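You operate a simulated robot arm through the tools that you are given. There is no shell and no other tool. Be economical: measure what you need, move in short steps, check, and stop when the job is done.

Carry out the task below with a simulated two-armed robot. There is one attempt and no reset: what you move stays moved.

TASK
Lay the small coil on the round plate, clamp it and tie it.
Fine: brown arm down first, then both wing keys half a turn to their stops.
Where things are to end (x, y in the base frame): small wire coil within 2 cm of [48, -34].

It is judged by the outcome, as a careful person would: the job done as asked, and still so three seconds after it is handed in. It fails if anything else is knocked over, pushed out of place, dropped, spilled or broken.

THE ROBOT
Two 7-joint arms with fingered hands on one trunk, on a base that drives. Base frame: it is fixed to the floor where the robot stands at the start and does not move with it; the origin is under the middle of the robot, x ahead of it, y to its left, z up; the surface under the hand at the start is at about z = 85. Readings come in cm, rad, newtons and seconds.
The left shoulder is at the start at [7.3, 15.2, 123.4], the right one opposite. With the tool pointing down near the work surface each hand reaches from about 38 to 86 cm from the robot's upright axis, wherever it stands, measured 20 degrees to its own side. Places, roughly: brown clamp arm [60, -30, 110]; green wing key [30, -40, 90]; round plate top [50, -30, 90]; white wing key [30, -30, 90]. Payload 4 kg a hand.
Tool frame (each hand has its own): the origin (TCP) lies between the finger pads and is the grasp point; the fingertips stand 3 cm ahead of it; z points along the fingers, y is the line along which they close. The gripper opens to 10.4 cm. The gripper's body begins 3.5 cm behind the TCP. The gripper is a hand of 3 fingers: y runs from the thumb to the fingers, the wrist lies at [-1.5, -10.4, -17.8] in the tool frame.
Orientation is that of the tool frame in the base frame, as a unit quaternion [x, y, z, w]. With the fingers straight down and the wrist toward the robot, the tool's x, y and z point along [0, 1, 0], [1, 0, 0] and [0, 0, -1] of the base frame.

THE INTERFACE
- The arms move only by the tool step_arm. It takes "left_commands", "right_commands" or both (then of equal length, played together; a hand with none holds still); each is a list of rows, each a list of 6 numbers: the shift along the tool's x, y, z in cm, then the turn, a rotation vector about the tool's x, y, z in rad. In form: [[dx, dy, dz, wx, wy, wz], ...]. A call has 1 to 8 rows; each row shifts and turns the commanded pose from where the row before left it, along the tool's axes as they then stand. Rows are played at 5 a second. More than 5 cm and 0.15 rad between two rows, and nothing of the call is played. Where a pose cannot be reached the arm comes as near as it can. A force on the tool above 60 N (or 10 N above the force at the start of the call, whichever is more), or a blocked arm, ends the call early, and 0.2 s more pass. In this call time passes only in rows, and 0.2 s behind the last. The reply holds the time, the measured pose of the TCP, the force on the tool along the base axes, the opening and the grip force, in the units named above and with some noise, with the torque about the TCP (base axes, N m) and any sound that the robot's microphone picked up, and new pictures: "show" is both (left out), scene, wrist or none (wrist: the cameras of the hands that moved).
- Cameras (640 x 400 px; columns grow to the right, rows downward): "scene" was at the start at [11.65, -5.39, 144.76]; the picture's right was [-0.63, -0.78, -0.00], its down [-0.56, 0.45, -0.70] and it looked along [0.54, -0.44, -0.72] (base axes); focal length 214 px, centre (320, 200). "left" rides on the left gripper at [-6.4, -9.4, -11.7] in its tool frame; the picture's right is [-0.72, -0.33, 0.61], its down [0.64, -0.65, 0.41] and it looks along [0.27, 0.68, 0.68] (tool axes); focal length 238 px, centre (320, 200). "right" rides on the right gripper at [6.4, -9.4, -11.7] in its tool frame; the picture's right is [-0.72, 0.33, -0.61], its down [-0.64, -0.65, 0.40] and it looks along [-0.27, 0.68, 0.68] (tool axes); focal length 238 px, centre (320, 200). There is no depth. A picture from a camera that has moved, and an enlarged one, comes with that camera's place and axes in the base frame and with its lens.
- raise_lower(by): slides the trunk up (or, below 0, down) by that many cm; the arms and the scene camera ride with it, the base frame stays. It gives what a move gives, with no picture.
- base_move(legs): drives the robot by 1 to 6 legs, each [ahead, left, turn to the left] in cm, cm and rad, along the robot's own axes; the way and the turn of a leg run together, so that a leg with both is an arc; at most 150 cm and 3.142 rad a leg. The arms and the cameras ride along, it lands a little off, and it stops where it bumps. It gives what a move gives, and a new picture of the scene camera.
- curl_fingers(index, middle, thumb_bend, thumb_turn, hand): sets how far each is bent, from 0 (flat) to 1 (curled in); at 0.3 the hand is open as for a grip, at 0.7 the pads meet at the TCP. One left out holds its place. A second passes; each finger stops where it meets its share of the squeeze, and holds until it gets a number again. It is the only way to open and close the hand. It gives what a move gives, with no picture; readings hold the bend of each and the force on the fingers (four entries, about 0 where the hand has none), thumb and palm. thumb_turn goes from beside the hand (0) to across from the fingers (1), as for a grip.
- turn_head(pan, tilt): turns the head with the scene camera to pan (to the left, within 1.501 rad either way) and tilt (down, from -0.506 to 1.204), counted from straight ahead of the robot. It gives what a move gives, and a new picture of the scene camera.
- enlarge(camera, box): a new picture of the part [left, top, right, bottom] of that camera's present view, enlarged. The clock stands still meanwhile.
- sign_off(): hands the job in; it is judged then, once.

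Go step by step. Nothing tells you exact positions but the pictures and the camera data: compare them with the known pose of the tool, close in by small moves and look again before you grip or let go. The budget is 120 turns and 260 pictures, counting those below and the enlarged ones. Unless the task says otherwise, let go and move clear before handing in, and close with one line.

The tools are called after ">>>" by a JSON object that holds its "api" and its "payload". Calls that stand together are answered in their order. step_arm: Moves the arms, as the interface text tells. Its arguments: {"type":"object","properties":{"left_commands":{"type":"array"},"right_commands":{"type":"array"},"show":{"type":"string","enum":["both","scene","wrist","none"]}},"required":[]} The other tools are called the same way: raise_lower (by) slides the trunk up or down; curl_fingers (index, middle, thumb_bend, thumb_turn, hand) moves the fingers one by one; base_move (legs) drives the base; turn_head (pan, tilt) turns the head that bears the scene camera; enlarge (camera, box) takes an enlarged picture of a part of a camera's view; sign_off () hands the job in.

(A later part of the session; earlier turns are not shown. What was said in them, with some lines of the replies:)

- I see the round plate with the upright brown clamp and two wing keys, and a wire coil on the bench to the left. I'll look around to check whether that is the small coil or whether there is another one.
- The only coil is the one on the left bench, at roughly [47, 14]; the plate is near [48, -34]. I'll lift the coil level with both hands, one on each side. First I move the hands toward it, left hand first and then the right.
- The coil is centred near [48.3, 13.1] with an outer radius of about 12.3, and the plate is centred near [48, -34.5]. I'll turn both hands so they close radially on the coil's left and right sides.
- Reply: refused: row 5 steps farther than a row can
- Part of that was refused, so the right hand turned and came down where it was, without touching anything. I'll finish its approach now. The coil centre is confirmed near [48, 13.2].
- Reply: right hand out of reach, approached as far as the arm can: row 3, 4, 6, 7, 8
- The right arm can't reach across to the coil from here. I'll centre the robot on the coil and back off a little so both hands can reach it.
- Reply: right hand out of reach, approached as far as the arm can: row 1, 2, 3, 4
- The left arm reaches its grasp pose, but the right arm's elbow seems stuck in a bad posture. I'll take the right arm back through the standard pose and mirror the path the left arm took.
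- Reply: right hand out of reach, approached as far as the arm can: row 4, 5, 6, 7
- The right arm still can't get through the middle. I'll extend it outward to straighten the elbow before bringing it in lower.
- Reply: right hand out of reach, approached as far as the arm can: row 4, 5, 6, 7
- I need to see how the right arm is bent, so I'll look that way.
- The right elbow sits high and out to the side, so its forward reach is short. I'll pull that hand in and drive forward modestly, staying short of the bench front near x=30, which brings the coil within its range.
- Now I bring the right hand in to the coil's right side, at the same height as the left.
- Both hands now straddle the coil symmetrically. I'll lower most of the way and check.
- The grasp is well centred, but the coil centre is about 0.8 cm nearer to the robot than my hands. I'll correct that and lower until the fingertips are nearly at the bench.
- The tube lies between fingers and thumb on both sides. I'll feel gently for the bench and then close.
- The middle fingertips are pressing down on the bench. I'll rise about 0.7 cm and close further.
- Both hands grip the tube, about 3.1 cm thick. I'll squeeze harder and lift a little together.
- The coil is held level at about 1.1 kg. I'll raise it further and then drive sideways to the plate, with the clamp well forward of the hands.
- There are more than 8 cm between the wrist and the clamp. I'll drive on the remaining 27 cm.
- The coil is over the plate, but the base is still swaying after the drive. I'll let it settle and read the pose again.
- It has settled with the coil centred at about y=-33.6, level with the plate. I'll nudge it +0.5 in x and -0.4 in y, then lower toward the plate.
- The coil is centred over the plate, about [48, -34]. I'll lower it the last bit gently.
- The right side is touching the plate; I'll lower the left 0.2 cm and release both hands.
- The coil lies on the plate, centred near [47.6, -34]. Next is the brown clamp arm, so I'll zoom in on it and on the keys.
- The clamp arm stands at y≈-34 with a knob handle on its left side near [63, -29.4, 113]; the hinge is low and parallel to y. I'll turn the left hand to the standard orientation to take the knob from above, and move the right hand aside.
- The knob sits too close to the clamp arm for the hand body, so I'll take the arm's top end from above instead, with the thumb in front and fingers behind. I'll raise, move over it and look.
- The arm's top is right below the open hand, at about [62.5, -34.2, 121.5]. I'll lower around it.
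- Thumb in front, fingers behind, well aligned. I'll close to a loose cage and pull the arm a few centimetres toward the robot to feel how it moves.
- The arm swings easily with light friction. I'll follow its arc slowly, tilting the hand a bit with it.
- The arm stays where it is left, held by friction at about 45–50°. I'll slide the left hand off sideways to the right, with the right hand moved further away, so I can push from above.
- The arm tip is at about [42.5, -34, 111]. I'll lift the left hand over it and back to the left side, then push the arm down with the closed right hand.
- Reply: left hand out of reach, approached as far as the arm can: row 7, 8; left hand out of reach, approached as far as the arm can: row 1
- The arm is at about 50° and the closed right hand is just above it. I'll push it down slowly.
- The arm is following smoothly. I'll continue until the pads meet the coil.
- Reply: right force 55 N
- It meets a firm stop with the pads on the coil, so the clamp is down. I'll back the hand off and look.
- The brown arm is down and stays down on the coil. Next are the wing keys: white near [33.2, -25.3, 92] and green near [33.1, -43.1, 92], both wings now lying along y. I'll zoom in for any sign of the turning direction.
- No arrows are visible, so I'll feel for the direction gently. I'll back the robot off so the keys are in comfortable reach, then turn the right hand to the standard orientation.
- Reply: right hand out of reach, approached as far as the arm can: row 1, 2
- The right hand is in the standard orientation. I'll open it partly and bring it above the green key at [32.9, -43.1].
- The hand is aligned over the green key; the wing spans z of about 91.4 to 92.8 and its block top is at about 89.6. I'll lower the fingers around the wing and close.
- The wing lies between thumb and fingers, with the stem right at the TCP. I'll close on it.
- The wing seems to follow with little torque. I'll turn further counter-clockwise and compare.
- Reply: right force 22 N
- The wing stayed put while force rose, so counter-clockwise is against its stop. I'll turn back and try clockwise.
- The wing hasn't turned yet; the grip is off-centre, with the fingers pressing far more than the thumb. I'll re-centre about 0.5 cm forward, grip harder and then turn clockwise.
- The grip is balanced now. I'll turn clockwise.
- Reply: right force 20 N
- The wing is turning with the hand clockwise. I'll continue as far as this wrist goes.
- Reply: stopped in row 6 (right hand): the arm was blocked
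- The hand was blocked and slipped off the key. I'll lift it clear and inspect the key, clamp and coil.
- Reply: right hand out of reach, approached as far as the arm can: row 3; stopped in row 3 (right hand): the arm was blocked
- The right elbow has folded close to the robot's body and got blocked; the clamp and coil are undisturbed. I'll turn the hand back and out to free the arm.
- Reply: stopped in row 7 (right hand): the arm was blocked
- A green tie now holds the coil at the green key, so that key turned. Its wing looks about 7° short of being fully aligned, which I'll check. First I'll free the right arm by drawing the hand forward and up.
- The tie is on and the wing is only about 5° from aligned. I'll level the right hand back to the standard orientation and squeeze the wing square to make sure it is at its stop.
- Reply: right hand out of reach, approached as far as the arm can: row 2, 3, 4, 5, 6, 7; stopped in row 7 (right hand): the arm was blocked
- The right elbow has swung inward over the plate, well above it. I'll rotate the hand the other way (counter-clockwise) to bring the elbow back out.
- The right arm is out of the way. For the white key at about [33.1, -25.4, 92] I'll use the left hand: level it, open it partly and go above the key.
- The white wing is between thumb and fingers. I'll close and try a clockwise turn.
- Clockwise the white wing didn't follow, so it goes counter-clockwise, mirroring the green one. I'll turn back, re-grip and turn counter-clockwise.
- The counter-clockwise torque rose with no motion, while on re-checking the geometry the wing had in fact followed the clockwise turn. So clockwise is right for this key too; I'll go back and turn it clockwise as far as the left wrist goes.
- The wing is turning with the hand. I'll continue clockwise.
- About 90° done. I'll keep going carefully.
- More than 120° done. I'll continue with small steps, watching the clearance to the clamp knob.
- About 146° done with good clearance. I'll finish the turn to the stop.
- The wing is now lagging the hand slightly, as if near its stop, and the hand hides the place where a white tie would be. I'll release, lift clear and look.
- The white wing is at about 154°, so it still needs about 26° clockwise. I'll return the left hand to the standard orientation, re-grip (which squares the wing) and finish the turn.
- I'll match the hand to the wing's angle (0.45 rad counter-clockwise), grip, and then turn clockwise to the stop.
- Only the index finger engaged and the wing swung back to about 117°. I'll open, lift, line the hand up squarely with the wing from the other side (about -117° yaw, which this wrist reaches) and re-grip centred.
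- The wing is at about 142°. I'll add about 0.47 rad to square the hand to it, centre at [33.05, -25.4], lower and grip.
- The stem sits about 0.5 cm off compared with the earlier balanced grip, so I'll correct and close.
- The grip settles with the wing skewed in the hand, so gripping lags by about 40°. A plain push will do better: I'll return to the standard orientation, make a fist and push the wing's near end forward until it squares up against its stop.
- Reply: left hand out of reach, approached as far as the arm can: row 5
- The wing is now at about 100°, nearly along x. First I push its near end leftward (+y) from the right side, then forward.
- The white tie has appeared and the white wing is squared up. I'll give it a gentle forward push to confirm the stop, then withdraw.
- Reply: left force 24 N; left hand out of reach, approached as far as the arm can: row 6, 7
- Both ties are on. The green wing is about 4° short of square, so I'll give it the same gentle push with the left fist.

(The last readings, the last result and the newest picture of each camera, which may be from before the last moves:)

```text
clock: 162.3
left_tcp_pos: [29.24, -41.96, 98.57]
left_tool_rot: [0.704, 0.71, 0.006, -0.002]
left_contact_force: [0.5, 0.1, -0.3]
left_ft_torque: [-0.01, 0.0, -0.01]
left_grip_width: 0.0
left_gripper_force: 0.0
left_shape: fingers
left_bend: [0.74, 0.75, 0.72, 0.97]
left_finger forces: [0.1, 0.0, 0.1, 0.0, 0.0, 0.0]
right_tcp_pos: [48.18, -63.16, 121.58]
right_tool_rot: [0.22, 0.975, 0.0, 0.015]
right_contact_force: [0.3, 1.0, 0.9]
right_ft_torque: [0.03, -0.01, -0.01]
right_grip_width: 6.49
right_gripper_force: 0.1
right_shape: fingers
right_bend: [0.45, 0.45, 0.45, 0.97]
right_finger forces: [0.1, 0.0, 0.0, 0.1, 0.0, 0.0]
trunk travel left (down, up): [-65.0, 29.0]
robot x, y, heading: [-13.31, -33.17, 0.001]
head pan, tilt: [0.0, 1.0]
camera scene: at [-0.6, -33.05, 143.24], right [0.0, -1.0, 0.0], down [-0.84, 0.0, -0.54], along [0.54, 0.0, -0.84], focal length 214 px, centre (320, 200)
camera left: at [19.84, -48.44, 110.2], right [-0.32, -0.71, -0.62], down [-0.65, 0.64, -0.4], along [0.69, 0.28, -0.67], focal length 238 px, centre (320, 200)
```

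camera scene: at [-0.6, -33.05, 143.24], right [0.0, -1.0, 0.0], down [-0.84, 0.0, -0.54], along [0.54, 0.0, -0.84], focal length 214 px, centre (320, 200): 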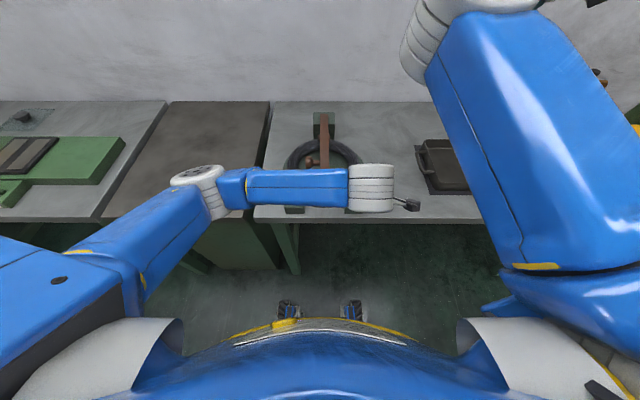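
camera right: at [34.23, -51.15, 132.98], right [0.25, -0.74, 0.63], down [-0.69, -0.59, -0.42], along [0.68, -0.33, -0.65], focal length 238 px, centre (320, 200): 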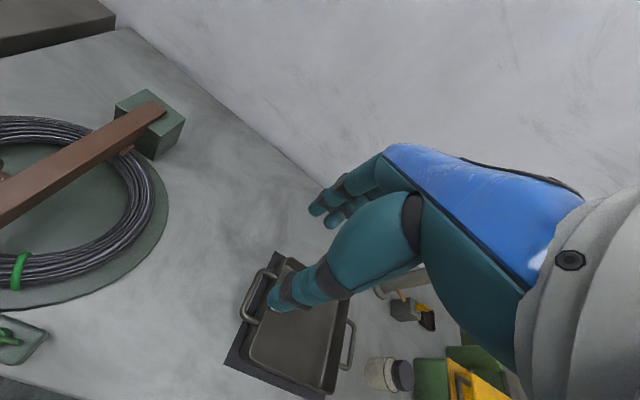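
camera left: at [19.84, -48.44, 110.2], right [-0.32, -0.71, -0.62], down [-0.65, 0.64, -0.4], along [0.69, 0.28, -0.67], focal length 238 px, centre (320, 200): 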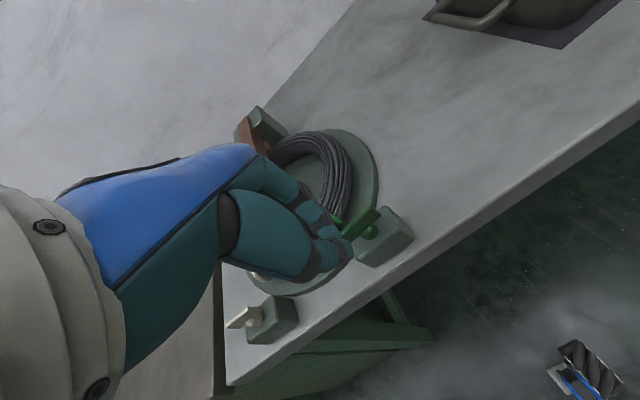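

>>> {"api": "step_arm", "payload": {"left_commands": [[0.9, -0.3, 3, 0, 0, 0], [0, 0, 2, 0, 0, 0], [0, 0, 1, 0, 0, 0], [0, 0.5, 0, 0, 0, 0], [0, 0.5, 0, 0, 0, 0]], "show": "none"}}

>>> {"api": "step_arm", "payload": {"left_commands": [[0, 0.3, 0, 0, 0, 0], [0, 0.3, 0, 0, 0, 0]], "show": "wrist"}}

```text
clock: 163.5
left_tcp_pos: [30.1, -40.77, 92.52]
left_tool_rot: [0.705, 0.71, 0.007, 0.0]
left_contact_force: [-2.6, 0.7, 0.3]
left_ft_torque: [0.03, 0.02, -0.01]
left_grip_width: 0.01
left_gripper_force: 1.5
left_shape: fingers
left_bend: [0.74, 0.75, 0.72, 0.97]
left_finger forces: [2.7, 0.0, 0.0, 0.0, 0.0, 0.0]
right_tcp_pos: [48.01, -63.15, 121.75]
right_tool_rot: [0.22, 0.975, 0.0, 0.015]
right_contact_force: [-0.1, 1.0, 0.3]
right_ft_torque: [0.01, 0.01, -0.04]
right_grip_width: 6.48
right_gripper_force: 0.0
right_shape: fingers
right_bend: [0.45, 0.45, 0.45, 0.97]
right_finger forces: [0.0, 0.0, 0.0, 0.0, 0.0, 0.0]
trunk travel left (down, up): [-65.0, 29.0]
robot x, y, heading: [-13.06, -32.92, 0.007]
head pan, tilt: [0.0, 1.0]
```

```text
clock: 164.1
left_tcp_pos: [30.42, -40.71, 92.56]
left_tool_rot: [0.705, 0.709, 0.007, -0.001]
left_contact_force: [-12.2, -0.9, 2.5]
left_ft_torque: [-0.02, -0.02, -0.09]
left_grip_width: 0.01
left_gripper_force: 5.7
left_shape: fingers
left_bend: [0.74, 0.75, 0.71, 0.97]
left_finger forces: [12.5, 0.1, 0.0, 0.1, 0.0, 0.0]
right_tcp_pos: [47.87, -63.22, 121.75]
right_tool_rot: [0.221, 0.975, 0.0, 0.016]
right_contact_force: [0.4, 0.7, -0.5]
right_ft_torque: [-0.02, 0.03, 0.0]
right_grip_width: 6.48
right_gripper_force: 0.0
right_shape: fingers
right_bend: [0.45, 0.45, 0.45, 0.97]
right_finger forces: [0.1, 0.1, 0.0, 0.0, 0.0, 0.1]
trunk travel left (down, up): [-65.0, 29.0]
robot x, y, heading: [-12.93, -33.03, 0.004]
head pan, tilt: [0.0, 1.0]
camera left: at [20.94, -47.26, 104.25], right [-0.32, -0.71, -0.62], down [-0.65, 0.64, -0.4], along [0.69, 0.28, -0.67], focal length 238 px, centre (320, 200)
```

left: 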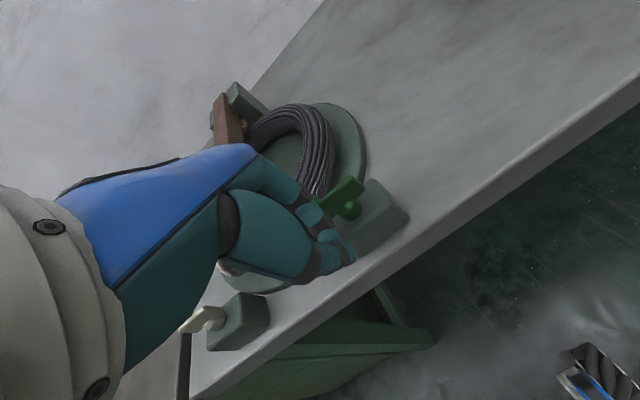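

It meets firm resistance (about 12 N), so the green key is at its stop. I'll withdraw the left hand, up and away to the left.

>>> {"api": "step_arm", "payload": {"left_commands": [[0, -0.8, 0, 0, 0, 0], [0, -0.5, -1, 0, 0, 0], [0, 0, -4, 0, 0, 0], [0, 0, -4, 0, 0, 0], [0, 0, -4.5, 0, 0, 0], [0, 0, -4.5, 0, 0, 0]], "show": "none"}}

>>> {"api": "step_arm", "payload": {"left_commands": [[4.5, 0.5, 0, 0, 0, 0], [4.5, 0.5, 0, 0, 0, 0], [4.5, 0.5, 0, 0, 0, 0], [4.5, 0.5, 0, 0, 0, 0], [4.5, 0.5, 0, 0, 0, 0], [4.5, 0.5, 0, 0, 0, 0], [4.5, 0.5, 0, 0, 0, 0]], "show": "scene"}}

>>> {"api": "enlarge", "payload": {"camera": "scene", "box": [260, 100, 390, 225]}}

>>> {"api": "enlarge", "payload": {"camera": "scene", "box": [270, 180, 380, 225]}}

```text
clock: 165.5
left_tcp_pos: [29.17, -40.93, 110.61]
left_tool_rot: [0.705, 0.71, 0.007, -0.001]
left_contact_force: [-0.3, 0.2, -1.3]
left_ft_torque: [-0.01, -0.03, -0.04]
left_grip_width: 0.0
left_gripper_force: 0.0
left_shape: fingers
left_bend: [0.74, 0.75, 0.72, 0.97]
left_finger forces: [0.0, 0.1, 0.0, 0.0, 0.1, 0.1]
right_tcp_pos: [48.13, -63.2, 121.77]
right_tool_rot: [0.221, 0.975, 0.001, 0.016]
right_contact_force: [-0.3, -0.3, -0.1]
right_ft_torque: [0.01, -0.03, 0.0]
right_grip_width: 6.49
right_gripper_force: 0.0
right_shape: fingers
right_bend: [0.45, 0.45, 0.45, 0.97]
right_finger forces: [0.1, 0.0, 0.0, 0.0, 0.1, 0.1]
trunk travel left (down, up): [-65.0, 29.0]
robot x, y, heading: [-12.75, -33.03, 0.002]
head pan, tilt: [0.0, 1.0]
```

```text
clock: 167.1
left_tcp_pos: [32.41, -8.93, 110.97]
left_tool_rot: [0.706, 0.709, 0.006, 0.0]
left_contact_force: [0.0, 0.0, 1.1]
left_ft_torque: [0.0, -0.03, -0.01]
left_grip_width: 0.0
left_gripper_force: 0.1
left_shape: fingers
left_bend: [0.74, 0.75, 0.72, 0.97]
left_finger forces: [0.1, 0.0, 0.1, 0.0, 0.0, 0.0]
right_tcp_pos: [48.07, -62.71, 121.79]
right_tool_rot: [0.22, 0.975, -0.002, 0.016]
right_contact_force: [-1.0, -0.8, 0.1]
right_ft_torque: [-0.02, -0.01, 0.0]
right_grip_width: 6.49
right_gripper_force: 0.1
right_shape: fingers
right_bend: [0.45, 0.45, 0.45, 0.97]
right_finger forces: [0.0, 0.1, 0.0, 0.0, 0.0, 0.0]
trunk travel left (down, up): [-65.0, 29.0]
robot x, y, heading: [-13.17, -32.85, 0.003]
head pan, tilt: [0.0, 1.0]
camera scene: at [-0.83, -32.42, 143.26], right [0.0, -1.0, 0.0], down [-0.84, -0.01, -0.54], along [0.54, 0.0, -0.84], focal length 214 px, centre (320, 200)
```

scene: 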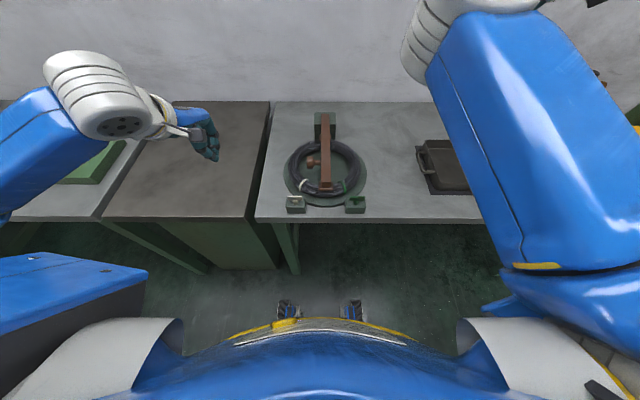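

```text
3.20 times, centred on (325, 162) of scene
camera zoom: at [-0.83, -32.42, 143.26], right [0.0, -1.0, 0.0], down [-0.84, -0.01, -0.54], along [0.54, 0.0, -0.84], focal length 686 px, centre (304, 320)
```

zoom: 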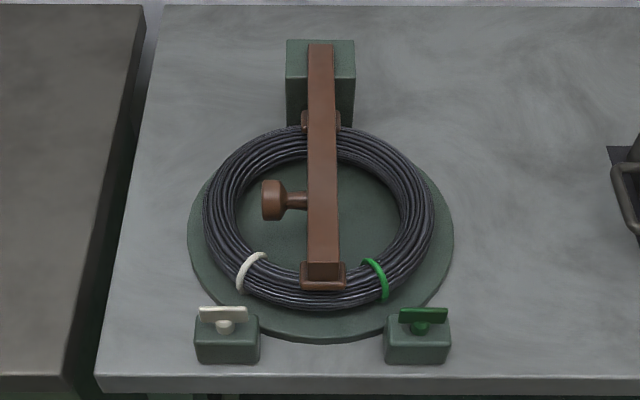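

```text
5.82 times, centred on (325, 202) of scene
camera zoom: at [-0.83, -32.42, 143.26], right [0.0, -1.0, 0.0], down [-0.84, -0.01, -0.54], along [0.54, 0.0, -0.84], focal length 1248 px, centre (291, 186)
```

zoom: 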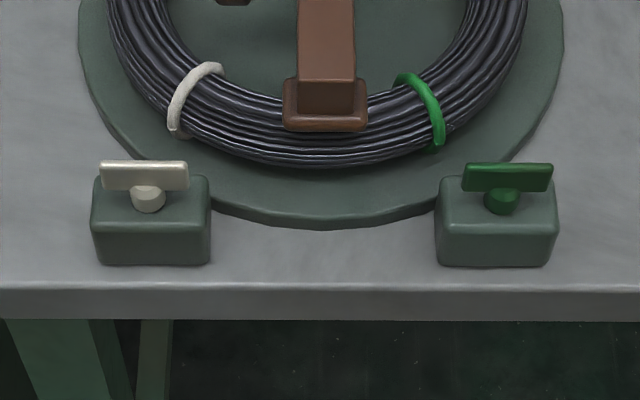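

The coil lies on the plate centred near [48, -34], with the brown arm down on it, both wing keys square at their stops, both ties on and both hands clear. I'm handing in now.

>>> {"api": "sign_off", "payload": {}}

```text
The job is handed in.
```

The small coil is on the round plate at about [48, -34], clamped under the brown arm and tied, with both wing keys turned clockwise to their stops.
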